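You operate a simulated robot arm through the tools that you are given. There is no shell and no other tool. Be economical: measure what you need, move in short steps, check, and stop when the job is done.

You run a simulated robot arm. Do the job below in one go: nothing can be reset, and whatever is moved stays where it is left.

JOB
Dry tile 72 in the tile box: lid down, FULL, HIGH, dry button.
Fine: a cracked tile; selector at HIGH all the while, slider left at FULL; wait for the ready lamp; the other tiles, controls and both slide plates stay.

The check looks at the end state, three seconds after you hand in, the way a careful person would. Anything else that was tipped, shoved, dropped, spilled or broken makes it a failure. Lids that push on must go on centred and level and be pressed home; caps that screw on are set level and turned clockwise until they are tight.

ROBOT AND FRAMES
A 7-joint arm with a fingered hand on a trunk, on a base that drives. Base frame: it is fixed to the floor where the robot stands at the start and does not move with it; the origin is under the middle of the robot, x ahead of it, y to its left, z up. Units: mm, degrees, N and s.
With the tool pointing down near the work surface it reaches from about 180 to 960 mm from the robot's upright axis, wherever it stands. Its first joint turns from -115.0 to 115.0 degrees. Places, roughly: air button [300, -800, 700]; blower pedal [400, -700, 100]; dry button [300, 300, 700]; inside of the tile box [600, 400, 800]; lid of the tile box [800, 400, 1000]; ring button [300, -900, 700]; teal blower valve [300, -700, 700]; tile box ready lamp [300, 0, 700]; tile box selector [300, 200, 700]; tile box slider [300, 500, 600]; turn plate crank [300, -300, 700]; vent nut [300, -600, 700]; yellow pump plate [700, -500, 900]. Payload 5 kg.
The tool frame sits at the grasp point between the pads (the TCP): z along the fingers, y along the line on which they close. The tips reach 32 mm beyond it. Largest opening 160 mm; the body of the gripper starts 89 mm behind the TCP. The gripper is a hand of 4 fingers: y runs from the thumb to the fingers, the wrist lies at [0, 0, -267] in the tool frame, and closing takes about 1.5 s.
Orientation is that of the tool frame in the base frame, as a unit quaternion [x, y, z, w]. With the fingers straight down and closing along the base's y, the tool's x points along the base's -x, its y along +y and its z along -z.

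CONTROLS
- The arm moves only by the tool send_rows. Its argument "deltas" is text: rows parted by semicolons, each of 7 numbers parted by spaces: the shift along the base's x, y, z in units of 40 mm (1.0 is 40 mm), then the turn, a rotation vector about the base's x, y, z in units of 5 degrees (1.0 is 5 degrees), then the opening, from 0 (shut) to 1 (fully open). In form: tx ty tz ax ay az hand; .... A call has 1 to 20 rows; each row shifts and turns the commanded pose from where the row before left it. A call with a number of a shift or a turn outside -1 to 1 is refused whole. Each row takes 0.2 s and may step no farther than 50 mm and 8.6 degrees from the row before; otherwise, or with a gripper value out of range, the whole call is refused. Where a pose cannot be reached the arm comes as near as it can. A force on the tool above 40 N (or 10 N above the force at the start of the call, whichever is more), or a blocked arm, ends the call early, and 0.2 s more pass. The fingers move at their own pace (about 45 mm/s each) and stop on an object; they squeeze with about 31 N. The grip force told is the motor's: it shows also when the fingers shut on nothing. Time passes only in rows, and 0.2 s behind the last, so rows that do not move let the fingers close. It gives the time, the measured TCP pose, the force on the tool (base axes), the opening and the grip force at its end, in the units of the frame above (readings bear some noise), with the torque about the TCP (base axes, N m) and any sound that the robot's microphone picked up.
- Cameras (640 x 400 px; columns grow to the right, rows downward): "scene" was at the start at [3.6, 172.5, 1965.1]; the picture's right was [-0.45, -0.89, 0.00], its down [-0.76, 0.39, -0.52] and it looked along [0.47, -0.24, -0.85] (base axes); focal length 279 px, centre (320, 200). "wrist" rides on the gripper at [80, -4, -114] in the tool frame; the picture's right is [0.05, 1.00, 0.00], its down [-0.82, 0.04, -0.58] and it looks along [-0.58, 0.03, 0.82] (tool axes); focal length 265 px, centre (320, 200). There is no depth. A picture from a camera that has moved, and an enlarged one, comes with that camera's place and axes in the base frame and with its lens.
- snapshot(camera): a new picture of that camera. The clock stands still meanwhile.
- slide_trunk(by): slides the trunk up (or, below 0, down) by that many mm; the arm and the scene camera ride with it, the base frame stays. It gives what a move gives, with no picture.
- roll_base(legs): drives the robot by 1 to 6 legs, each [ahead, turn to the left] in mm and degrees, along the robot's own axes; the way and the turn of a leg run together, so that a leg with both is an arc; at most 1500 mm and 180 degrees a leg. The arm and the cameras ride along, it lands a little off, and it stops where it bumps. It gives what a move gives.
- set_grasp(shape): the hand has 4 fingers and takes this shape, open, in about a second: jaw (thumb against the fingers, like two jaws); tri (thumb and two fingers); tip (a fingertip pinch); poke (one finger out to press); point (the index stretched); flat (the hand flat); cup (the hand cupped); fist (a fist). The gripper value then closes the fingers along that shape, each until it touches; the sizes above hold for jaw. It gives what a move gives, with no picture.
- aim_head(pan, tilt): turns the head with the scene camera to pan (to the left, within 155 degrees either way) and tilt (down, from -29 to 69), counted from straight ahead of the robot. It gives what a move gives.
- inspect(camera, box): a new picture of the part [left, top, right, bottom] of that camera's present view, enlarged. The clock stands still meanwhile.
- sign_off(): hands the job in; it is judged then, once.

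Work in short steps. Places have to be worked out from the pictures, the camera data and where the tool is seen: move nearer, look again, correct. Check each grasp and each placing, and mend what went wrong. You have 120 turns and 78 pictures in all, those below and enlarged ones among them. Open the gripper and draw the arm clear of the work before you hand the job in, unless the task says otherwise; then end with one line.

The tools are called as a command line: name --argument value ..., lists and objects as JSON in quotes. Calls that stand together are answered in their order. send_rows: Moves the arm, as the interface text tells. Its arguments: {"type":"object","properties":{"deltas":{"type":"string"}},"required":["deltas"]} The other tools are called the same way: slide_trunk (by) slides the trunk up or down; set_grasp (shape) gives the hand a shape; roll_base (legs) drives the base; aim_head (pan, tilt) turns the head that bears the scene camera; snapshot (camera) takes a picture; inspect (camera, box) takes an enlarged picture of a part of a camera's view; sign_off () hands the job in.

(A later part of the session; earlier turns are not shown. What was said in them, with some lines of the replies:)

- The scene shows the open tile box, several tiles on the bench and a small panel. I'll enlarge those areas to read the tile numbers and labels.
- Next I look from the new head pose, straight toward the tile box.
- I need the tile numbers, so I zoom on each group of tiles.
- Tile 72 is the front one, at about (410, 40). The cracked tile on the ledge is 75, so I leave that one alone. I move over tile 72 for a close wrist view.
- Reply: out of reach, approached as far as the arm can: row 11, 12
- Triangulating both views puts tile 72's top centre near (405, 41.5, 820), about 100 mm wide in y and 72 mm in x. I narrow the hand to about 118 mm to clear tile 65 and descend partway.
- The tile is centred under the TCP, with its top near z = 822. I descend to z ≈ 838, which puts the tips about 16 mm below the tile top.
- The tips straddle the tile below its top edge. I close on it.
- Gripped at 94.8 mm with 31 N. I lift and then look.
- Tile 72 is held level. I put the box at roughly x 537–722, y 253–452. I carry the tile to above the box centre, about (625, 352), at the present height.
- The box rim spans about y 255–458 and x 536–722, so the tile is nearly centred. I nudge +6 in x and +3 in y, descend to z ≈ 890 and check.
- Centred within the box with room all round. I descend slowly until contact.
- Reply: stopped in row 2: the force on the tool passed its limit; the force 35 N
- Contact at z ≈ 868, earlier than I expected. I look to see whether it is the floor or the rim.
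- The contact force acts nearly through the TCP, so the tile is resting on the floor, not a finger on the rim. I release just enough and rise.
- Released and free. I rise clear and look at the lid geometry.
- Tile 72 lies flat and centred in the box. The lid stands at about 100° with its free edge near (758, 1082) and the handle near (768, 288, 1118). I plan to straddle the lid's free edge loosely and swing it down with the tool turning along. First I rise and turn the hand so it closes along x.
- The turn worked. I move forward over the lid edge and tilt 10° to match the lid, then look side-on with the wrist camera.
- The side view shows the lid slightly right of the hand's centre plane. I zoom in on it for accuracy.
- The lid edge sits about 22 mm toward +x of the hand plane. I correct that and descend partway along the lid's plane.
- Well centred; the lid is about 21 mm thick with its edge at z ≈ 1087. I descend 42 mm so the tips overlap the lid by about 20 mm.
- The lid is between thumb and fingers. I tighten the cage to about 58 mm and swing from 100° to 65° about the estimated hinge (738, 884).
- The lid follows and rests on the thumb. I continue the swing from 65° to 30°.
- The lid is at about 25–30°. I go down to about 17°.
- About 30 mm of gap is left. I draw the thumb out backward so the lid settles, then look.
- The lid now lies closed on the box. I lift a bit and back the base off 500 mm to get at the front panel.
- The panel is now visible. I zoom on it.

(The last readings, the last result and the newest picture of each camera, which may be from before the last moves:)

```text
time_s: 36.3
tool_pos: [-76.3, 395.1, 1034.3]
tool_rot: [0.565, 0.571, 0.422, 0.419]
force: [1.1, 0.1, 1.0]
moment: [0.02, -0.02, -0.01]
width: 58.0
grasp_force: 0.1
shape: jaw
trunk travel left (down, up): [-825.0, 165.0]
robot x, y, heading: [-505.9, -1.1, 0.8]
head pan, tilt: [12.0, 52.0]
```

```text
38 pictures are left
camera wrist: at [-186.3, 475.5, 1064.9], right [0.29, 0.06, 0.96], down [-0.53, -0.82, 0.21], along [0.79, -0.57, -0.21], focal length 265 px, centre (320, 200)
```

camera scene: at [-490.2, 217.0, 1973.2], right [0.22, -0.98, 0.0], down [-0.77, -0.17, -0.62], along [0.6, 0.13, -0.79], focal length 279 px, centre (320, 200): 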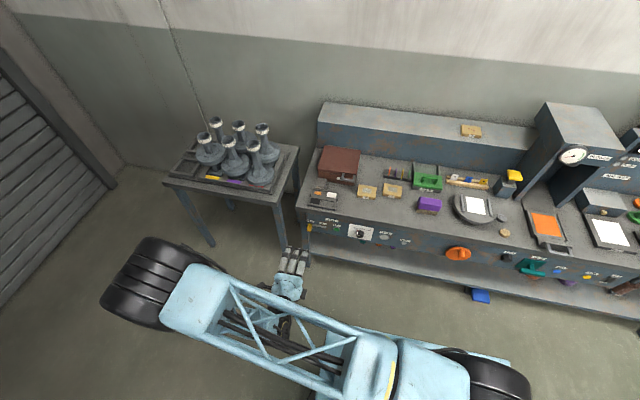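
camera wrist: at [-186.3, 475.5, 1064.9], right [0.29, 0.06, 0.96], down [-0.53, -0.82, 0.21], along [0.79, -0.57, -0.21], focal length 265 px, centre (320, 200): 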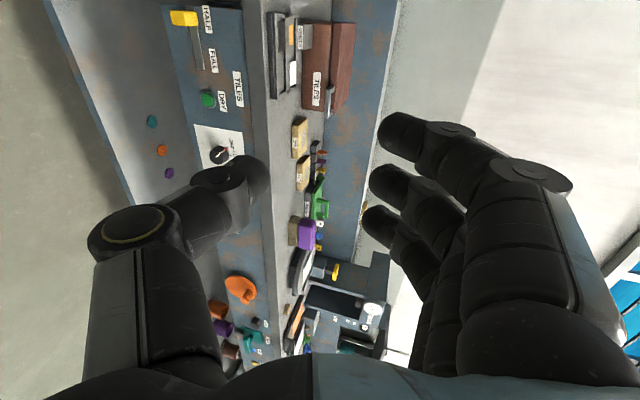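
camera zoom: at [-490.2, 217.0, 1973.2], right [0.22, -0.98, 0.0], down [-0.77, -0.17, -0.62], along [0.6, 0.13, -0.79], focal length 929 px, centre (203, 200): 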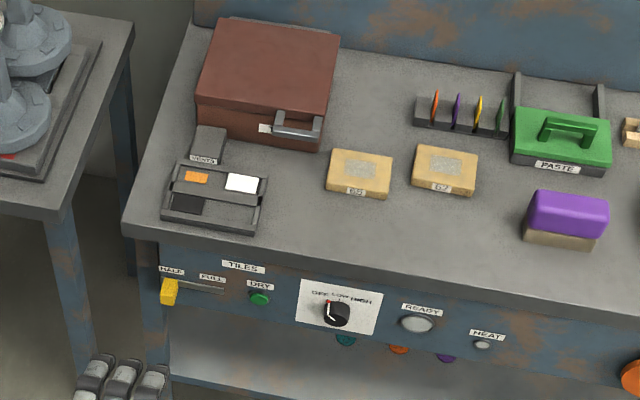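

The lid is shut. From both views the panel plane is x ≈ 330:
- dry button at about (330, 300, 652)
- slider knob at about (310, 448, 652), with FULL toward y ≈ 360
- selector at about (320, 172, 660), pointing at OFF

I level the tool to point +x and roll it so the camera is on top.

send_rows --deltas "0 0 -0.2 0 -1 0 0.36;0 0 -0.2 0 -1 0 0.36;0 0 -0.2 0 -1 0 0.36;0 0 -0.2 0 -0.4 0 0.36;0 0 -0.2 1 0 0 0.36;0 0 -0.2 1 0 0 0.36;0 0 -0.2 1 0 0 0.36;0 0 -0.2 1 0 0 0.36;0 0 -0.2 1 0 0 0.36;0 0 -0.2 1 0 0 0.36;0 0 -0.2 1 0 0 0.36;0 0 -0.2 1 0 0 0.36;0 0 -0.2 1 0 0 0.36;0 0 -0.2 1 0 0 0.36;0 0 -0.2 1 0 0 0.36;0 0 -0.2 1 0 0 0.36;0 0 -0.2 1 0 0 0.36;0 0 -0.2 1 0 0 0.36;0 0 -0.2 1 0 0 0.36;0 0 -0.2 1 0 0 0.36"

slide_trunk --by -180

snapshot --camera "wrist"

```text
time_s: 40.7
tool_pos: [-56.4, 434.9, 918.4]
tool_rot: [0.69, 0.037, 0.721, 0.04]
force: [0.3, 1.1, 0.1]
moment: [0.02, 0.02, 0.03]
width: 58.1
grasp_force: 0.0
shape: jaw
trunk travel left (down, up): [-825.0, 165.0]
robot x, y, heading: [-501.8, -2.3, 0.4]
head pan, tilt: [12.0, 52.0]
stopped in row 20: the arm was blocked; the commanded pose is now the measured one
```

```text
time_s: 42.7
tool_pos: [-56.9, 435.4, 738.3]
tool_rot: [0.69, 0.038, 0.721, 0.039]
force: [1.3, 1.2, -0.1]
moment: [0.03, 0.01, 0.01]
width: 58.0
grasp_force: 0.0
shape: jaw
trunk travel left (down, up): [-645.0, 345.0]
robot x, y, heading: [-501.7, -1.6, 0.5]
head pan, tilt: [12.0, 52.0]
```

```text
37 pictures are left
camera wrist: at [-173.5, 449.1, 814.0], right [-0.01, -0.99, 0.16], down [-0.54, -0.13, -0.83], along [0.84, -0.09, -0.53], focal length 265 px, centre (320, 200)
```

wrist: 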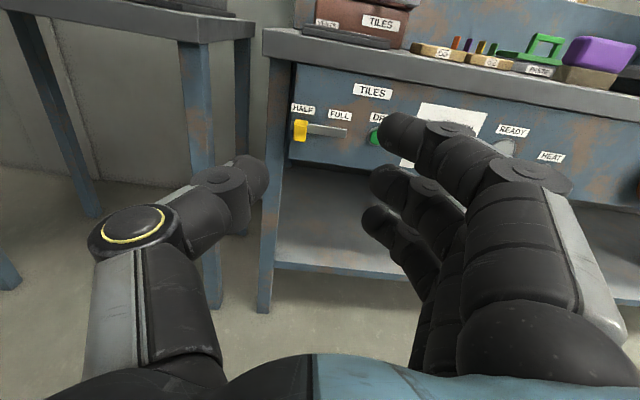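

A good frontal view; the roll is about 9° short, which is fine. I set the poke shape and check where the fingertip sits.

set_grasp --shape "poke"

snapshot --camera "wrist"

snapshot --camera "scene"

```text
time_s: 43.6
tool_pos: [-56.8, 436.3, 736.5]
tool_rot: [0.691, 0.037, 0.721, 0.038]
force: [0.1, -1.1, 0.2]
moment: [0.0, 0.01, 0.05]
width: 0.0
grasp_force: 0.1
shape: poke
trunk travel left (down, up): [-645.0, 345.0]
robot x, y, heading: [-500.7, -4.2, 0.5]
head pan, tilt: [12.0, 52.0]
```

```text
36 pictures are left
camera wrist: at [-173.7, 449.3, 813.9], right [-0.01, -0.99, 0.16], down [-0.54, -0.13, -0.83], along [0.84, -0.09, -0.53], focal length 265 px, centre (320, 200)
```

wrist: 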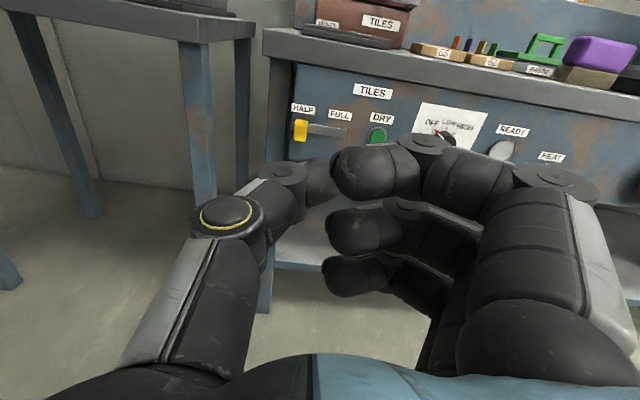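

```text
35 pictures are left
camera scene: at [-490.0, 216.9, 1793.2], right [0.22, -0.98, 0.0], down [-0.77, -0.17, -0.62], along [0.6, 0.13, -0.79], focal length 279 px, centre (320, 200)
```

scene: 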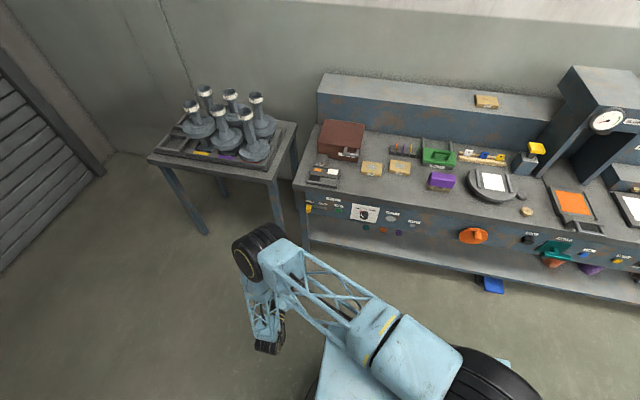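

Poke shows no clearly stretched finger. I try the point shape.

set_grasp --shape "point"

snapshot --camera "wrist"

```text
time_s: 44.5
tool_pos: [-56.9, 436.0, 738.2]
tool_rot: [0.691, 0.037, 0.721, 0.039]
force: [-0.5, -0.9, 0.2]
moment: [0.02, -0.02, -0.03]
width: 152.3
grasp_force: 0.1
shape: point
trunk travel left (down, up): [-645.0, 345.0]
robot x, y, heading: [-501.5, -3.1, 0.5]
head pan, tilt: [12.0, 52.0]
```

```text
34 pictures are left
camera wrist: at [-173.7, 449.4, 814.0], right [-0.01, -0.99, 0.16], down [-0.54, -0.13, -0.83], along [0.84, -0.09, -0.53], focal length 265 px, centre (320, 200)
```

wrist: 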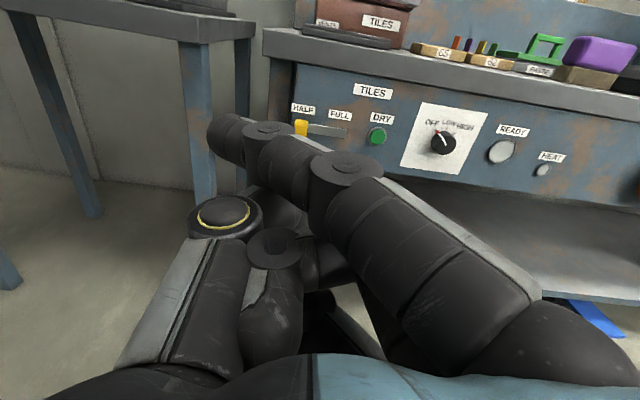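

The pointing finger sits skewed across the hand. I try the tip pinch, which could serve slider, selector and button alike.

set_grasp --shape "tip"

snapshot --camera "wrist"

```text
time_s: 45.4
tool_pos: [-56.4, 436.5, 737.6]
tool_rot: [0.691, 0.037, 0.721, 0.038]
force: [0.7, -0.9, 0.4]
moment: [-0.02, 0.01, 0.01]
width: 160.1
grasp_force: 0.1
shape: tip
trunk travel left (down, up): [-645.0, 345.0]
robot x, y, heading: [-505.9, 1.2, 0.5]
head pan, tilt: [12.0, 52.0]
```

```text
33 pictures are left
camera wrist: at [-173.6, 449.3, 813.9], right [-0.01, -0.99, 0.16], down [-0.54, -0.13, -0.83], along [0.84, -0.09, -0.53], focal length 265 px, centre (320, 200)
```

wrist: 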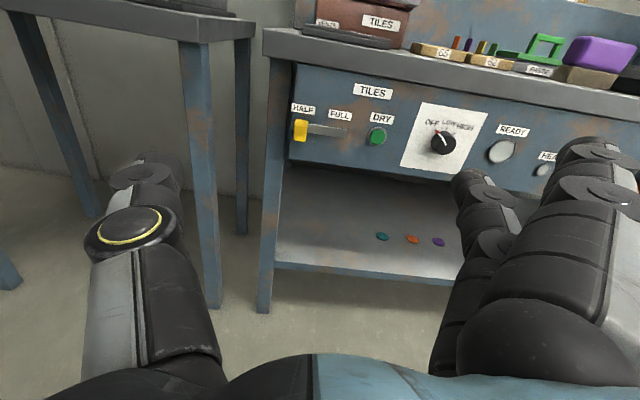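

The tip shape opens symmetrically. I approach the slider knob at about (315, 453, 655) with a narrowed pinch and stop short to check.

send_rows --deltas "0.8 0.047 -0.23 0 0 0 0.35;0.8 0.047 -0.23 0 0 0 0.35;0.8 0.047 -0.23 0 0 0 0.35;0.8 0.047 -0.23 0 0 0 0.35;0.8 0.047 -0.23 0 0 0 0.35;0.8 0.047 -0.23 0 0 0 0.35;0.8 0.047 -0.23 0 0 0 0.35;0.8 0.047 -0.23 0 0 0 0.35;0 0 -0.23 0 0 0 0.35;0 0 0 0 0 0 0.35"

snapshot --camera "wrist"

```text
time_s: 47.8
tool_pos: [231.7, 475.1, 708.8]
tool_rot: [0.674, 0.017, 0.738, 0.026]
force: [0.2, -0.9, -1.0]
moment: [0.01, 0.0, 0.0]
width: 56.3
grasp_force: 0.1
shape: tip
trunk travel left (down, up): [-645.0, 345.0]
robot x, y, heading: [-503.6, -0.6, 0.6]
head pan, tilt: [12.0, 52.0]
stopped in row 10: the arm was blocked; the commanded pose is now the measured one
```

```text
32 pictures are left
camera wrist: at [112.3, 486.6, 778.6], right [-0.02, -0.99, 0.11], down [-0.5, -0.09, -0.86], along [0.87, -0.07, -0.5], focal length 265 px, centre (320, 200)
```

wrist: 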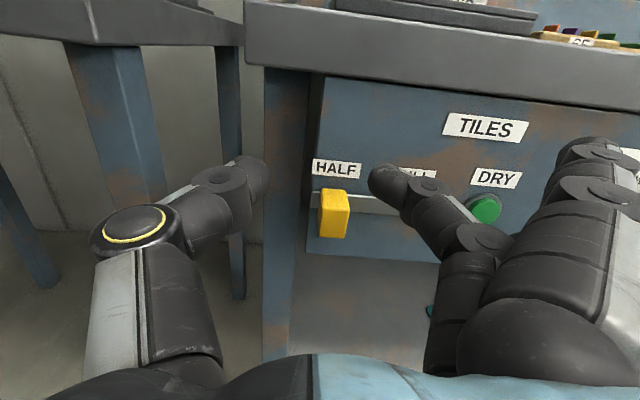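

The arm was blocked short of its goal (z 709 instead of 655). I check what the arm is touching before going on.

snapshot --camera "scene"

```text
31 pictures are left
camera scene: at [-489.7, 216.5, 1793.3], right [0.22, -0.98, 0.0], down [-0.77, -0.17, -0.62], along [0.6, 0.13, -0.79], focal length 279 px, centre (320, 200)
```

scene: 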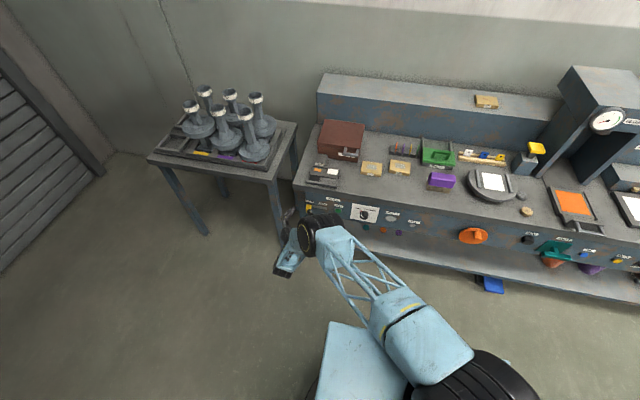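

The arm isn't touching anything; it looks folded close to a joint limit. I back the base 250 mm and lower the trunk 100 mm to unfold it, then re-extend.

roll_base --legs '[[-250, 0]]'

slide_trunk --by -150

send_rows --deltas "0.8 -0.05 0.2 0.3 0 0 0.35;0.8 -0.05 0.2 0.3 0 0 0.35;0.8 -0.05 0.2 0.3 0 0 0.35;0.8 -0.05 0.2 0.3 0 0 0.35;0.8 -0.05 0.2 0 0 0 0.35;0.8 -0.05 0.2 0 0 0 0.35;0.8 -0.05 0.2 0 0 0 0.35;0 0 0 0 0 0 0.35"

snapshot --camera "wrist"

```text
time_s: 49.6
tool_pos: [-20.6, 476.4, 708.2]
tool_rot: [0.674, 0.021, 0.738, 0.023]
force: [0.2, -0.6, 0.8]
moment: [-0.02, -0.02, -0.02]
width: 56.7
grasp_force: 0.0
shape: tip
trunk travel left (down, up): [-645.0, 345.0]
robot x, y, heading: [-758.2, -5.8, 0.8]
head pan, tilt: [12.0, 52.0]
```

```text
time_s: 51.4
tool_pos: [-19.7, 476.0, 558.8]
tool_rot: [0.674, 0.018, 0.738, 0.024]
force: [-0.8, 0.7, 0.5]
moment: [-0.05, 0.02, 0.0]
width: 56.5
grasp_force: 0.1
shape: tip
trunk travel left (down, up): [-495.0, 495.0]
robot x, y, heading: [-755.0, -7.4, 0.9]
head pan, tilt: [12.0, 52.0]
```

```text
time_s: 53.4
tool_pos: [260.5, 473.5, 742.4]
tool_rot: [0.632, -0.048, 0.773, -0.026]
force: [0.6, -0.5, -0.3]
moment: [0.01, 0.01, -0.02]
width: 56.2
grasp_force: 0.1
shape: tip
trunk travel left (down, up): [-495.0, 495.0]
robot x, y, heading: [-754.5, -2.7, 1.0]
head pan, tilt: [12.0, 52.0]
stopped in row 8: the arm was blocked; the commanded pose is now the measured one
```

```text
30 pictures are left
camera wrist: at [134.2, 474.9, 800.5], right [-0.03, -1.0, -0.05], down [-0.41, 0.06, -0.91], along [0.91, 0.0, -0.41], focal length 265 px, centre (320, 200)
```

wrist: 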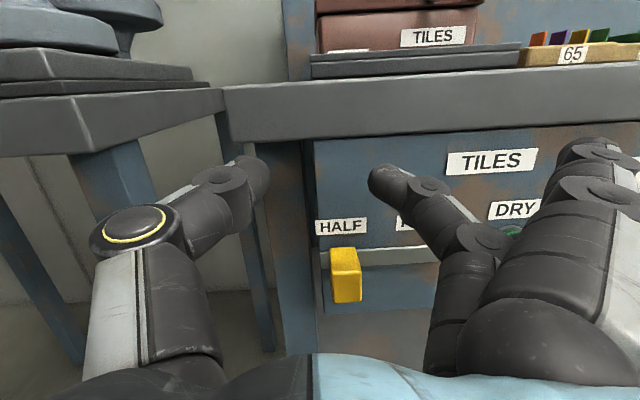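

Z rose instead of following my command, so a joint limit is distorting the pose. I look at the arm's configuration.

snapshot --camera "scene"

```text
29 pictures are left
camera scene: at [-741.0, 213.3, 1643.4], right [0.22, -0.98, 0.0], down [-0.77, -0.17, -0.62], along [0.6, 0.14, -0.79], focal length 279 px, centre (320, 200)
```

scene: 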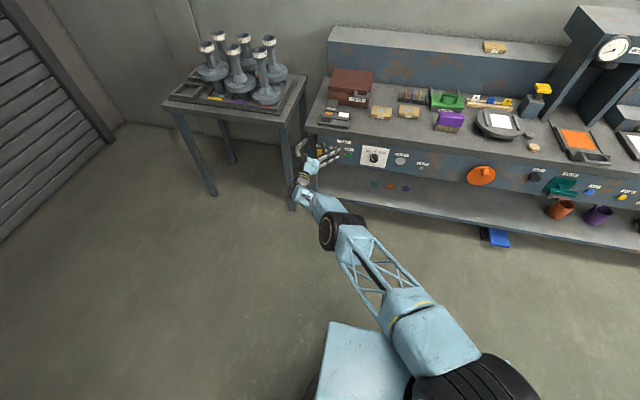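

The arm is now over-extended because it reaches far to the left. I'll reposition the base to y ≈ 255, closer in front of the panel: back off first, then fold the arm.

roll_base --legs '[[-300, 0]]'

send_rows --deltas "-0.8 -0.75 0 0 0 0 0.35;-0.8 -0.75 0 0 0 0 0.35;-0.8 -0.75 0 0 0 0 0.35;-0.8 -0.75 0 0 0 0 0.35;-0.8 -0.75 0 0 0 0 0.35;-0.8 -0.75 0 0 0 0 0.35;-0.8 -0.75 0 0 0 0 0.35;-0.8 -0.75 0 0 0 0 0.35;-0.8 -0.75 0 0 0 0 0.35;-0.8 -0.75 0 0 0 0 0.35"

```text
time_s: 55.4
tool_pos: [-45.9, 476.6, 743.4]
tool_rot: [0.633, -0.045, 0.772, -0.029]
force: [-0.6, 0.2, -0.4]
moment: [-0.01, -0.01, 0.03]
width: 56.5
grasp_force: 0.1
shape: tip
trunk travel left (down, up): [-495.0, 495.0]
robot x, y, heading: [-1057.3, -9.6, 0.8]
head pan, tilt: [12.0, 52.0]
```

```text
time_s: 57.6
tool_pos: [-366.9, 178.1, 744.2]
tool_rot: [0.632, -0.044, 0.774, -0.029]
force: [-0.4, 1.9, -0.3]
moment: [0.0, 0.04, -0.16]
width: 55.9
grasp_force: 0.0
shape: tip
trunk travel left (down, up): [-495.0, 495.0]
robot x, y, heading: [-1059.0, -7.7, 1.1]
head pan, tilt: [12.0, 52.0]
```

The arm is compact now. I drive an S-path to shift the robot about 255 mm left, then forward.

roll_base --legs '[[0, -40], [-400, 0], [0, 39], [800, 0]]'

snapshot --camera "scene"

```text
time_s: 61.1
tool_pos: [-503.0, -174.0, 741.4]
tool_rot: [0.587, -0.243, 0.742, 0.214]
force: [0.4, 0.7, -0.7]
moment: [-0.02, -0.01, -0.12]
width: 56.2
grasp_force: 0.1
shape: tip
trunk travel left (down, up): [-495.0, 495.0]
robot x, y, heading: [-1164.4, 104.6, -34.6]
head pan, tilt: [12.0, 52.0]
stopped in leg 2: the robot was blocked; the commanded pose is now the measured one
```

```text
28 pictures are left
camera scene: at [-1023.0, 274.8, 1642.7], right [-0.38, -0.93, 0.0], down [-0.73, 0.3, -0.61], along [0.57, -0.23, -0.79], focal length 279 px, centre (320, 200)
```

scene: 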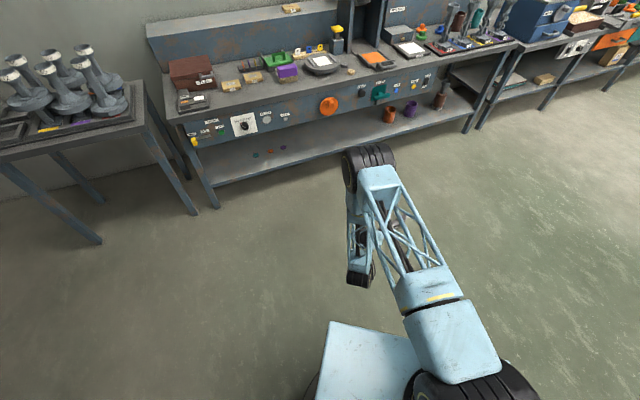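

The base bumped something behind at x ≈ -1164. I go forward from here instead: turn left to heading about 13°, drive to about (-525, 255), then straighten.

roll_base --legs '[[60, 0], [0, 50], [600, 0], [0, -15]]'

```text
time_s: 68.2
tool_pos: [145.8, 402.5, 742.4]
tool_rot: [0.632, -0.05, 0.773, -0.027]
force: [0.1, -0.1, 0.6]
moment: [0.05, 0.0, 0.0]
width: 56.2
grasp_force: 0.0
shape: tip
trunk travel left (down, up): [-495.0, 495.0]
robot x, y, heading: [-546.5, 231.9, 1.8]
head pan, tilt: [12.0, 52.0]
```

In good position. I level the orientation and move in front of the slider at (205, 453, 655).

send_rows --deltas "0.3 0.25 -0.43 -0.43 0.75 0.17 0.35;0.3 0.25 -0.43 -0.43 0.75 0.17 0.35;0.3 0.25 -0.43 -0.43 0.75 0.17 0.35;0.3 0.25 -0.43 0 0 0 0.35;0.3 0.25 -0.43 0 0 0 0.35;0 0 0 0 0 0 0.35"

snapshot --camera "wrist"

```text
time_s: 69.6
tool_pos: [204.8, 454.4, 657.8]
tool_rot: [0.707, 0.006, 0.707, -0.005]
force: [0.3, 0.4, -1.3]
moment: [0.01, 0.0, -0.02]
width: 56.1
grasp_force: 0.0
shape: tip
trunk travel left (down, up): [-495.0, 495.0]
robot x, y, heading: [-548.0, 235.6, 1.8]
head pan, tilt: [12.0, 52.0]
```

```text
27 pictures are left
camera wrist: at [91.7, 457.5, 739.2], right [0.01, -1.0, 0.05], down [-0.58, -0.05, -0.82], along [0.82, -0.02, -0.58], focal length 265 px, centre (320, 200)
```

wrist: 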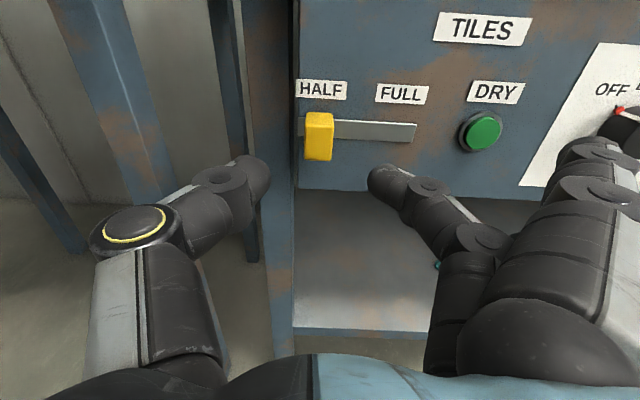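

Level and centred: knob at about (310, 457, 651), slot right end at y ≈ 367, so travel is about 78 mm. I advance to straddle the knob.

send_rows --deltas "0.7 0.05 -0.15 0 0 0 0.35;0.7 0 0 0 0 0 0.35;0.7 0 0 0 0 0 0.35;0 0 0 0 0 0 0.35"

snapshot --camera "wrist"

```text
time_s: 70.6
tool_pos: [289.6, 454.0, 651.3]
tool_rot: [0.706, 0.005, 0.708, -0.003]
force: [0.1, -0.7, -0.2]
moment: [0.01, -0.01, 0.03]
width: 56.2
grasp_force: 0.0
shape: tip
trunk travel left (down, up): [-495.0, 495.0]
robot x, y, heading: [-542.2, 232.8, 2.1]
head pan, tilt: [12.0, 52.0]
```

```text
26 pictures are left
camera wrist: at [175.3, 458.9, 733.7], right [0.01, -1.0, 0.05], down [-0.58, -0.05, -0.82], along [0.82, -0.02, -0.57], focal length 265 px, centre (320, 200)
```

wrist: 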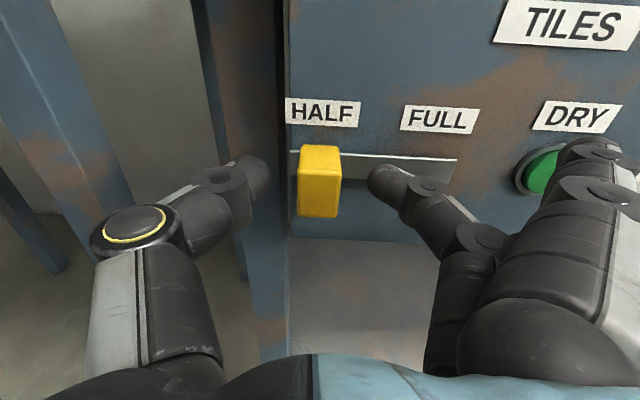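

The knob sits between thumb and index. I narrow to about 35 mm and push it toward FULL.

send_rows --deltas "0 0.05 0 0 0 0 0.21;0 0 0 0 0 0 0.21;0 0 0 0 0 0 0.21;0 -0.4 0 0 0 0 0.21;0 -0.4 0 0 0 0 0.21;0 -0.4 0 0 0 0 0.21;0 -0.4 0 0 0 0 0.21;0 -0.2 0 0 0 0 0.21;0 0 0 0 0 0 0.21"

snapshot --camera "wrist"

```text
time_s: 72.6
tool_pos: [288.9, 384.2, 651.5]
tool_rot: [0.706, 0.006, 0.708, -0.004]
force: [-1.1, 1.2, -0.3]
moment: [0.02, 0.0, 0.03]
width: 34.5
grasp_force: 0.1
shape: tip
trunk travel left (down, up): [-495.0, 495.0]
robot x, y, heading: [-547.7, 232.1, 2.0]
head pan, tilt: [12.0, 52.0]
```

```text
25 pictures are left
camera wrist: at [175.4, 388.8, 732.7], right [0.01, -1.0, 0.05], down [-0.58, -0.05, -0.82], along [0.82, -0.02, -0.57], focal length 265 px, centre (320, 200)
```

wrist: 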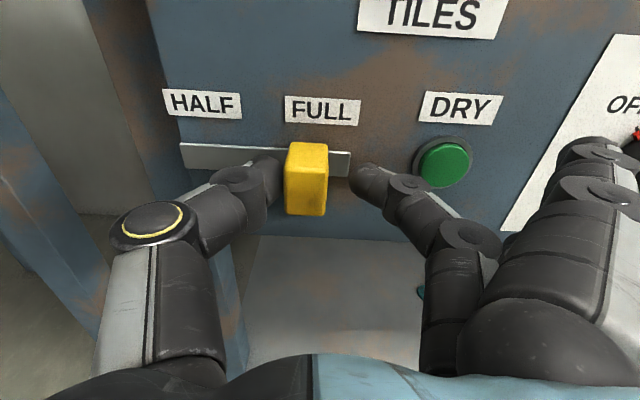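

About 10 mm more brings the knob under FULL. I push on to the stop.

send_rows --deltas "0 -0.15 0 0 0 0 0.21;0 -0.1 0 0 0 0 0.21;0 -0.1 0 0 0 0 0.21;0 0 0 0 0 0 0.21"

snapshot --camera "wrist"

```text
time_s: 73.6
tool_pos: [288.5, 372.2, 651.6]
tool_rot: [0.706, 0.007, 0.708, -0.004]
force: [-3.8, 7.2, 0.3]
moment: [0.01, -0.02, 0.27]
width: 37.5
grasp_force: 0.0
shape: tip
trunk travel left (down, up): [-495.0, 495.0]
robot x, y, heading: [-546.1, 234.6, 2.0]
head pan, tilt: [12.0, 52.0]
```

```text
24 pictures are left
camera wrist: at [175.6, 376.2, 732.7], right [0.02, -1.0, 0.05], down [-0.58, -0.05, -0.82], along [0.82, -0.02, -0.58], focal length 265 px, centre (320, 200)
```

wrist: 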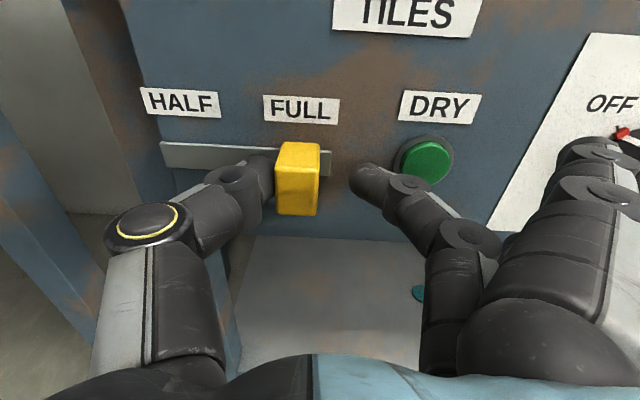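

The 7 N reaction says the knob is at the FULL end stop. I ease off sideways and back straight out, then move toward the selector at about y 172.

send_rows --deltas "0 0.15 0 0 0 0 0.3;-0.9 0 0 0 0 0 0.35;-0.9 0 0 0 0 0 0.35;-0.9 0 0 0 0 0 0.35;0 -0.95 0.05 0 0 0 0.4;0 -0.95 0.05 0 0 0 0.4;0 -0.95 0.05 0 0 0 0.4;0 -0.95 0.05 0 0 0 0.4;0 -0.95 0.05 0 0 0 0.4;0 0 0 0 0 0 0.4"

snapshot --camera "wrist"

```text
time_s: 75.8
tool_pos: [180.4, 185.5, 662.8]
tool_rot: [0.707, 0.007, 0.708, -0.006]
force: [0.0, 0.6, -0.4]
moment: [-0.01, 0.01, 0.0]
width: 63.5
grasp_force: 0.0
shape: tip
trunk travel left (down, up): [-495.0, 495.0]
robot x, y, heading: [-545.7, 232.6, 1.9]
head pan, tilt: [12.0, 52.0]
```

```text
23 pictures are left
camera wrist: at [66.4, 189.7, 743.9], right [0.01, -1.0, 0.05], down [-0.58, -0.05, -0.82], along [0.82, -0.02, -0.58], focal length 265 px, centre (320, 200)
```

wrist: 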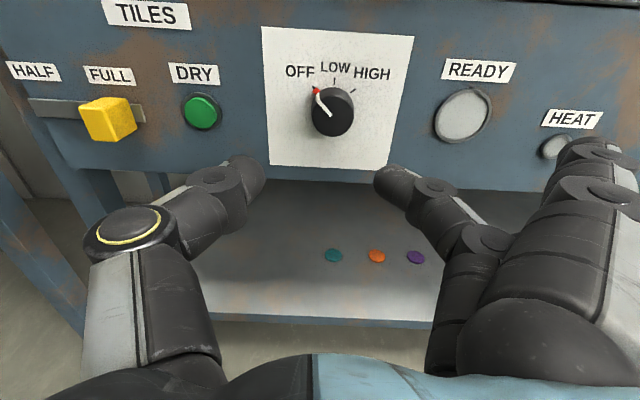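

Slider at FULL. The selector is at about (320, 176, 670), Ø ≈ 38, pointing at OFF (about -45°), with HIGH about +45°. It needs about 90° clockwise, so I pre-roll the tool -90° and twist back to level, a range I know works.

send_rows --deltas "0 -0.013 0.01 -1 0 0 0.45;0 -0.013 0.01 -1 0 0 0.45;0 -0.013 0.01 -1 0 0 0.45;0 -0.013 0.01 -1 0 0 0.45;0 -0.013 0.01 -1 0 0 0.45;0 -0.013 0.01 -1 0 0 0.45;0 -0.013 0.01 -1 0 0 0.45;0 -0.013 0.01 -1 0 0 0.45;0 -0.013 0.01 -1 0 0 0.45;0 -0.013 0.01 -1 0 0 0.45;0 -0.013 0.01 -1 0 0 0.45;0 -0.013 0.01 -1 0 0 0.45;0 -0.013 0.01 -1 0 0 0.45;0 -0.013 0.01 -1 0 0 0.45;0 -0.013 0.01 -1 0 0 0.45;0 -0.013 0.01 -1 0 0 0.45;0 -0.013 0.01 -1 0 0 0.45;0 -0.013 0.01 -1 0 0 0.45;0 0 0 0 0 0 0.45"

snapshot --camera "wrist"

```text
time_s: 79.8
tool_pos: [182.5, 178.1, 668.6]
tool_rot: [0.502, 0.505, 0.496, 0.497]
force: [-0.5, 0.0, -0.3]
moment: [-0.02, 0.0, 0.0]
width: 71.3
grasp_force: 0.1
shape: tip
trunk travel left (down, up): [-495.0, 495.0]
robot x, y, heading: [-545.6, 235.5, 1.9]
head pan, tilt: [12.0, 52.0]
```

```text
22 pictures are left
camera wrist: at [68.5, 259.1, 667.5], right [0.01, 0.05, 1.0], down [-0.57, -0.82, 0.05], along [0.82, -0.57, 0.02], focal length 265 px, centre (320, 200)
```

wrist: 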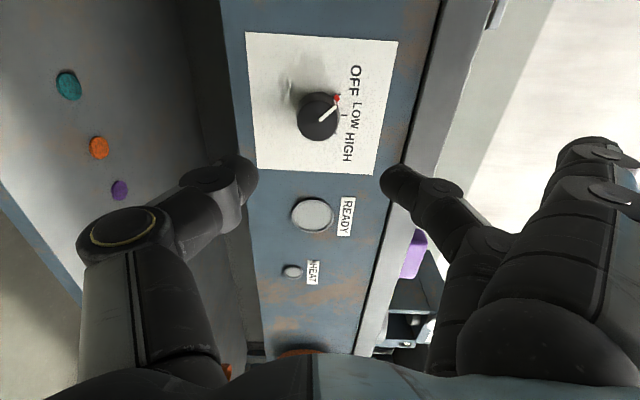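

The knob is straight ahead at y ≈ 180, z ≈ 668. I advance to x ≈ 287 with the pinch open and check.

send_rows --deltas "0.65 0.01 0 0 0 0 0.45;0.65 0.01 0 0 0 0 0.45;0.65 0.01 0 0 0 0 0.45;0.65 0 0 0 0 0 0.45;0 0 0 0 0 0 0.45"

snapshot --camera "wrist"

```text
time_s: 81.0
tool_pos: [286.5, 178.7, 668.6]
tool_rot: [0.503, 0.504, 0.497, 0.496]
force: [0.4, -0.2, -0.2]
moment: [-0.01, -0.01, 0.03]
width: 71.5
grasp_force: 0.0
shape: tip
trunk travel left (down, up): [-495.0, 495.0]
robot x, y, heading: [-547.8, 233.6, 1.8]
head pan, tilt: [12.0, 52.0]
```

```text
21 pictures are left
camera wrist: at [172.6, 260.7, 668.0], right [0.01, 0.05, 1.0], down [-0.57, -0.82, 0.05], along [0.82, -0.57, 0.02], focal length 265 px, centre (320, 200)
```

wrist: 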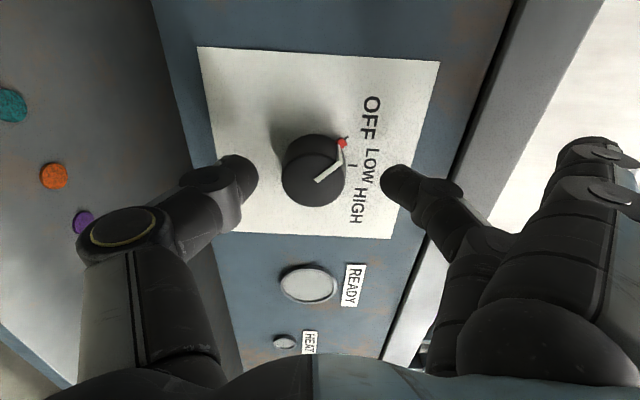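

The knob face is about level with the tips and slightly off (y ≈ 173, z ≈ 665). I correct and go 9 mm deeper, then close.

send_rows --deltas "0 -0.13 -0.08 0 0 0 0.45;0.22 0 0 0 0 0 0.45;0 0 0 0 0 0 0.3;0 0 0 0 0 0 0.15;0 0 0 0 0 0 0.1;0 0 0 0 0 0 0.1;0 0 0 0 0 0 0.1;0 0 0 0 0 0 0.1"

snapshot --camera "wrist"

```text
time_s: 82.8
tool_pos: [293.6, 174.0, 665.5]
tool_rot: [0.502, 0.504, 0.497, 0.496]
force: [3.7, -0.7, -0.7]
moment: [0.01, -0.05, -0.03]
width: 32.8
grasp_force: 31.0
shape: tip
trunk travel left (down, up): [-495.0, 495.0]
robot x, y, heading: [-547.9, 233.2, 2.0]
head pan, tilt: [12.0, 52.0]
```

```text
20 pictures are left
camera wrist: at [180.6, 255.7, 664.1], right [0.01, 0.05, 1.0], down [-0.58, -0.82, 0.05], along [0.82, -0.58, 0.02], focal length 265 px, centre (320, 200)
```

wrist: 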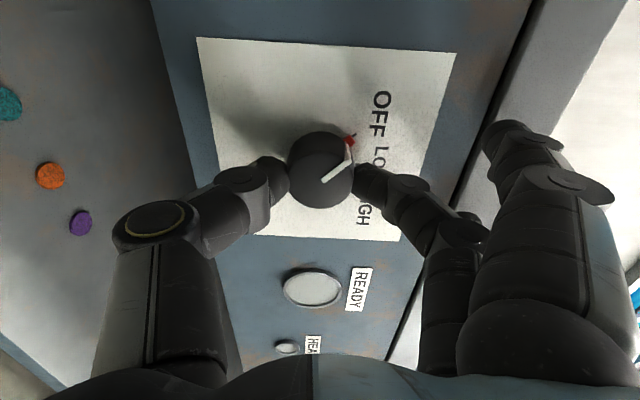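

Knob gripped at 33 mm with 31 N. I twist clockwise 85° about x.

send_rows --deltas "0 0 0 1 0 0 0.1;0 0 0 1 0 0 0.1;0 0 0 1 0 0 0.1;0 0 0 1 0 0 0.1;0 0 0 1 0 0 0.1;0 0 0 1 0 0 0.1;0 0 0 1 0 0 0.1;0 0 0 1 0 0 0.1;0 0 0 1 0 0 0.1;0 0 0 1 0 0 0.1;0 0 0 1 0 0 0.1;0 0 0 1 0 0 0.1;0 0 0 1 0 0 0.1;0 0 0 1 0 0 0.1;0 0 0 1 0 0 0.1;0 0 0 1 0 0 0.1;0 0 0 1 0 0 0.1;0 0 0 0 0 0 0.1"

snapshot --camera "wrist"

```text
time_s: 86.6
tool_pos: [295.0, 175.1, 663.8]
tool_rot: [0.707, 0.036, 0.706, 0.026]
force: [-13.3, 6.6, -15.2]
moment: [-0.03, 0.31, 0.2]
width: 33.2
grasp_force: 31.1
shape: tip
trunk travel left (down, up): [-495.0, 495.0]
robot x, y, heading: [-545.9, 235.9, 1.9]
head pan, tilt: [12.0, 52.0]
```

```text
19 pictures are left
camera wrist: at [181.4, 185.1, 745.2], right [0.02, -0.99, 0.14], down [-0.58, -0.12, -0.81], along [0.82, -0.07, -0.57], focal length 265 px, centre (320, 200)
```

wrist: 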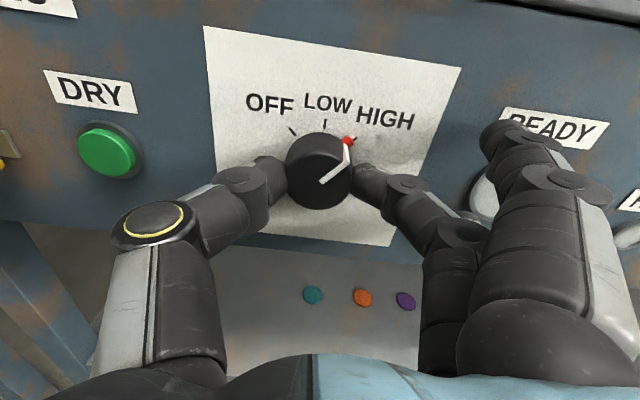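

The pointer is at or near HIGH. I release, back off a little and check that it stays there.

send_rows --deltas "0 0 0 0 0 0 0.3;0 0 0 0 0 0 0.45;0 0 0 0 0 0 0.45;0 0 0 0 0 0 0.45;-0.7 0 0 0 0 0 0.45;-0.7 0 0 0 0 0 0.45;0 0 0 0 0 0 0.45"

inspect --camera "wrist" --box '[200, 0, 520, 200]'

```text
time_s: 88.2
tool_pos: [240.8, 173.3, 665.0]
tool_rot: [0.706, 0.036, 0.707, 0.027]
force: [0.0, 0.5, 0.0]
moment: [0.0, 0.03, 0.01]
width: 71.1
grasp_force: 0.1
shape: tip
trunk travel left (down, up): [-495.0, 495.0]
robot x, y, heading: [-549.3, 232.3, 2.0]
head pan, tilt: [12.0, 52.0]
```

```text
2.00 times, centred on (360, 100) of wrist
camera zoom: at [127.0, 184.0, 746.1], right [0.01, -0.99, 0.14], down [-0.57, -0.12, -0.81], along [0.82, -0.07, -0.57], focal length 531 px, centre (240, 400)
```

zoom: 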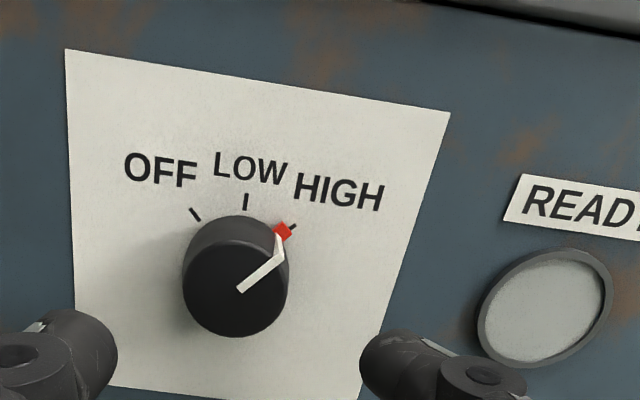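

The selector holds at HIGH. Now I close the pinch to make a poker and move in front of DRY at about (y 306, z 659).

send_rows --deltas "-0.9 0 0 -0.5 0 0 0.2;0 0.83 -0.04 -0.5 0 0 0;0 0.83 -0.04 -0.5 0 0 0;0 0.83 -0.04 0 0 0 0;0 0.83 0 0 0 0 0;0 0 0 0 0 0 0;0 0 0 0 0 0 0;0 0 0 0 0 0 0"

snapshot --camera "wrist"

```text
time_s: 90.0
tool_pos: [204.6, 308.0, 660.4]
tool_rot: [0.703, 0.083, 0.703, 0.072]
force: [0.6, 0.0, -0.2]
moment: [0.0, -0.01, -0.02]
width: 0.3
grasp_force: 31.1
shape: tip
trunk travel left (down, up): [-495.0, 495.0]
robot x, y, heading: [-547.2, 237.2, 1.9]
head pan, tilt: [12.0, 52.0]
```

```text
17 pictures are left
camera wrist: at [90.7, 328.1, 739.3], right [0.01, -0.96, 0.27], down [-0.58, -0.23, -0.79], along [0.82, -0.14, -0.56], focal length 265 px, centre (320, 200)
```

wrist: 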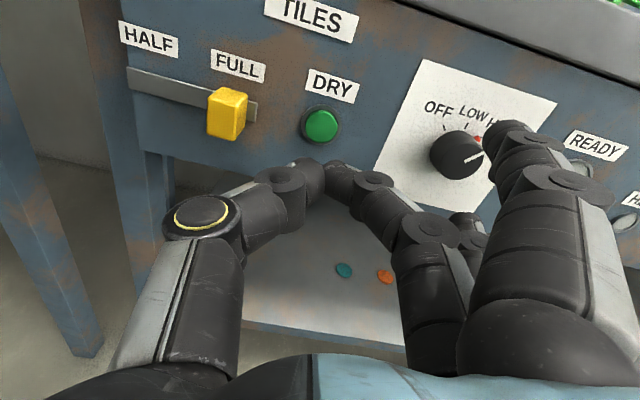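

The straight-ahead point coincides with the DRY button. I advance and press gently with small steps.

send_rows --deltas "0.6 -0.02 0 0 0 0 0;0.6 0 0 0 0 0 0;0.5 0 0 0 0 0 0;0.15 0 0 0 0 0 0;0.1 0 0 0 0 0 0;0.1 0 0 0 0 0 0;0.1 0 0 0 0 0 0"

snapshot --camera "wrist"

```text
time_s: 91.6
tool_pos: [289.0, 306.4, 660.4]
tool_rot: [0.703, 0.082, 0.703, 0.074]
force: [0.1, 0.3, 0.2]
moment: [0.02, 0.0, 0.03]
width: 0.2
grasp_force: 30.6
shape: tip
trunk travel left (down, up): [-495.0, 495.0]
robot x, y, heading: [-548.8, 235.8, 2.0]
head pan, tilt: [12.0, 52.0]
```

```text
16 pictures are left
camera wrist: at [175.4, 328.0, 738.9], right [0.01, -0.96, 0.27], down [-0.58, -0.23, -0.79], along [0.82, -0.14, -0.56], focal length 265 px, centre (320, 200)
```

wrist: 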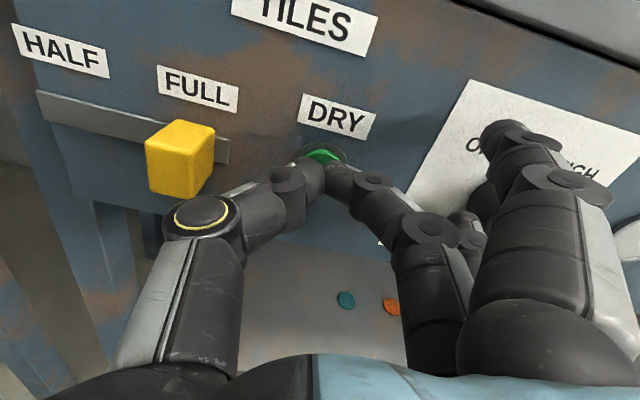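

Nearly in contact; I raise 4 mm and keep pressing in small steps.

send_rows --deltas "0 0 0.1 0 0 0 0;0.1 0 0 0 0 0 0;0.1 0 0 0 0 0 0;0.1 0 0 0 0 0 0;0.1 0 0 0 0 0 0"

```text
time_s: 92.9
tool_pos: [299.2, 307.0, 661.7]
tool_rot: [0.704, 0.083, 0.702, 0.07]
force: [-19.9, -1.0, 3.4]
moment: [-0.02, -0.11, -0.08]
width: 0.0
grasp_force: 30.8
shape: tip
trunk travel left (down, up): [-495.0, 495.0]
robot x, y, heading: [-548.6, 234.2, 2.0]
head pan, tilt: [12.0, 52.0]
heard: click
stopped in row 5: the force on the tool passed its limit (the readings are from after the stop); the commanded pose is now the measured one
```

A click was heard, so the button is pressed. I back off and check the lamps.

send_rows --deltas "-0.5 0 0 0 0 0 0;-0.9 0 0 0 0 0 0;-0.9 0 0 0 0 0 0;-0.9 0 0 0 0 0 0;-0.9 0 0 0 0 0 0"

snapshot --camera "wrist"

snapshot --camera "scene"

```text
time_s: 94.1
tool_pos: [137.8, 306.5, 662.7]
tool_rot: [0.704, 0.084, 0.702, 0.072]
force: [0.6, -0.1, -0.6]
moment: [0.01, 0.02, -0.02]
width: 0.0
grasp_force: 31.1
shape: tip
trunk travel left (down, up): [-495.0, 495.0]
robot x, y, heading: [-547.2, 232.5, 1.7]
head pan, tilt: [12.0, 52.0]
```

```text
15 pictures are left
camera wrist: at [23.7, 327.8, 742.6], right [0.02, -0.96, 0.27], down [-0.58, -0.23, -0.78], along [0.82, -0.14, -0.56], focal length 265 px, centre (320, 200)
```

wrist: 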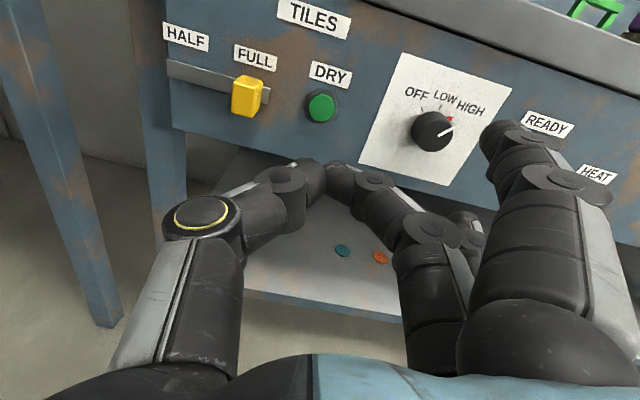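

```text
14 pictures are left
camera scene: at [-539.4, 453.6, 1643.3], right [0.24, -0.97, 0.0], down [-0.76, -0.19, -0.62], along [0.6, 0.15, -0.79], focal length 279 px, centre (320, 200)
```

scene: 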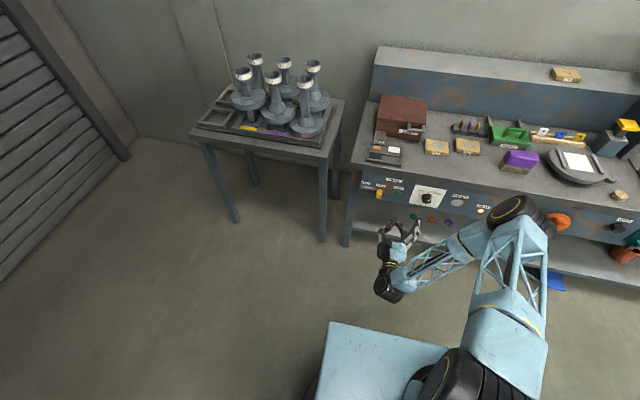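

inspect --camera "scene" --box '[355, 90, 515, 230]'

```text
2.86 times, centred on (435, 160) of scene
camera zoom: at [-539.4, 453.6, 1643.3], right [0.24, -0.97, 0.0], down [-0.76, -0.19, -0.62], along [0.6, 0.15, -0.79], focal length 797 px, centre (-9, 314)
```

zoom: 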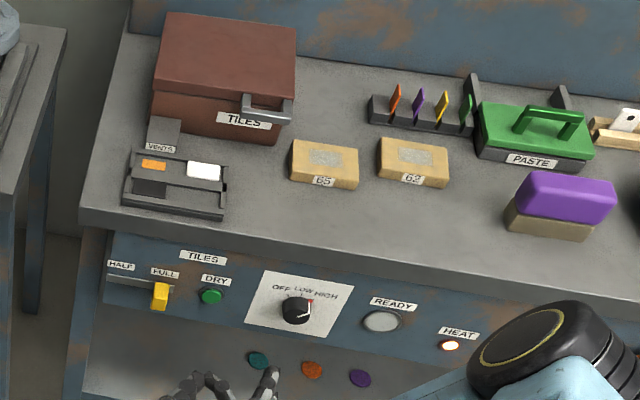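

The HEAT lamp is lit and drying has started. I wait in place and check the READY lamp.

send_rows --deltas "0 0 0 0 0 0 0.3;0 0 0 0 0 0 0.3;0 0 0 0 0 0 0.3;0 0 0 0 0 0 0.3;0 0 0 0 0 0 0.3;0 0 0 0 0 0 0.3;0 0 0 0 0 0 0.3;0 0 0 0 0 0 0.3;0 0 0 0 0 0 0.3;0 0 0 0 0 0 0.3;0 0 0 0 0 0 0.3;0 0 0 0 0 0 0.3;0 0 0 0 0 0 0.3;0 0 0 0 0 0 0.3;0 0 0 0 0 0 0.3;0 0 0 0 0 0 0.3;0 0 0 0 0 0 0.3;0 0 0 0 0 0 0.3;0 0 0 0 0 0 0.3;0 0 0 0 0 0 0.3"

send_rows --deltas "0 0 0 0 0 0 0.3;0 0 0 0 0 0 0.3;0 0 0 0 0 0 0.3;0 0 0 0 0 0 0.3;0 0 0 0 0 0 0.3;0 0 0 0 0 0 0.3;0 0 0 0 0 0 0.3;0 0 0 0 0 0 0.3;0 0 0 0 0 0 0.3;0 0 0 0 0 0 0.3;0 0 0 0 0 0 0.3;0 0 0 0 0 0 0.3;0 0 0 0 0 0 0.3;0 0 0 0 0 0 0.3;0 0 0 0 0 0 0.3;0 0 0 0 0 0 0.3;0 0 0 0 0 0 0.3;0 0 0 0 0 0 0.3;0 0 0 0 0 0 0.3;0 0 0 0 0 0 0.3"

inspect --camera "scene" --box '[355, 90, 515, 230]'

```text
time_s: 98.3
tool_pos: [137.8, 307.3, 663.7]
tool_rot: [0.704, 0.084, 0.702, 0.071]
force: [-0.6, -0.2, -1.3]
moment: [0.0, 0.0, 0.01]
width: 47.8
grasp_force: 0.0
shape: tip
trunk travel left (down, up): [-495.0, 495.0]
robot x, y, heading: [-548.8, 234.2, 1.9]
head pan, tilt: [12.0, 52.0]
```

```text
time_s: 102.5
tool_pos: [137.5, 307.2, 663.2]
tool_rot: [0.704, 0.084, 0.702, 0.071]
force: [-0.4, -0.1, -0.6]
moment: [0.0, 0.04, 0.01]
width: 47.6
grasp_force: 0.0
shape: tip
trunk travel left (down, up): [-495.0, 495.0]
robot x, y, heading: [-549.7, 234.4, 1.9]
head pan, tilt: [12.0, 52.0]
```

```text
2.86 times, centred on (435, 160) of scene
camera zoom: at [-539.5, 453.6, 1643.3], right [0.24, -0.97, 0.0], down [-0.76, -0.19, -0.62], along [0.6, 0.15, -0.79], focal length 797 px, centre (-9, 314)
```

zoom: 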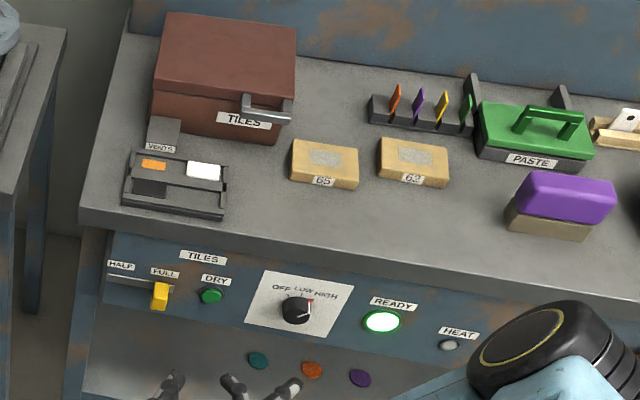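

READY is lit and HEAT is off, with the lid down, FULL and HIGH unchanged. I back the robot off, open the hand, and take one last look.

roll_base --legs '[[-250, 0]]'

send_rows --deltas "0 0 0 0 0 0 1;0 0 0 0 0 0 1;0 0 0 0 0 0 1;0 0 0 0 0 0 1;0 0 0 0 0 0 1;0 0 0 0 0 0 1;0 0 0 0 0 0 1"

snapshot --camera "scene"

```text
time_s: 104.3
tool_pos: [-111.9, 297.6, 663.2]
tool_rot: [0.704, 0.083, 0.702, 0.073]
force: [-0.6, -0.1, -1.0]
moment: [-0.04, 0.0, -0.01]
width: 47.5
grasp_force: 0.1
shape: tip
trunk travel left (down, up): [-495.0, 495.0]
robot x, y, heading: [-796.1, 226.9, 1.9]
head pan, tilt: [12.0, 52.0]
```

```text
time_s: 106.0
tool_pos: [-111.0, 297.5, 662.7]
tool_rot: [0.704, 0.082, 0.702, 0.073]
force: [0.6, -0.2, 0.1]
moment: [0.02, -0.01, 0.01]
width: 159.9
grasp_force: 0.1
shape: tip
trunk travel left (down, up): [-495.0, 495.0]
robot x, y, heading: [-797.1, 227.4, 1.7]
head pan, tilt: [12.0, 52.0]
```

```text
11 pictures are left
camera scene: at [-788.1, 445.6, 1643.3], right [0.24, -0.97, 0.0], down [-0.77, -0.19, -0.62], along [0.6, 0.15, -0.79], focal length 279 px, centre (320, 200)
```

scene: 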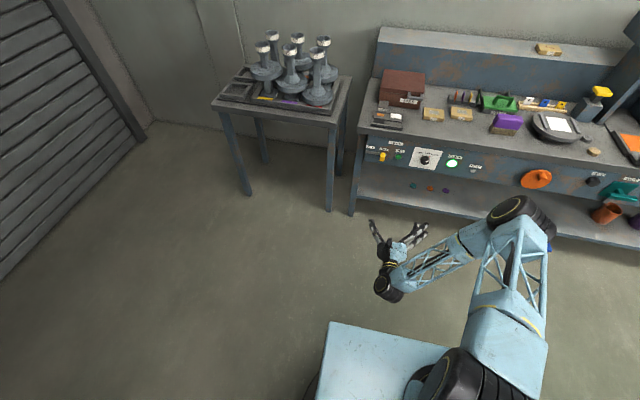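

Everything is in its end state, the arm is clear and the hand is open, so I hand in.

sign_off

```text
The job is handed in.
```

Tile 72 is dried in the tile box: lid down, slider at FULL, selector at HIGH, READY lamp lit, and the other tiles, controls and both slide plates were left alone.
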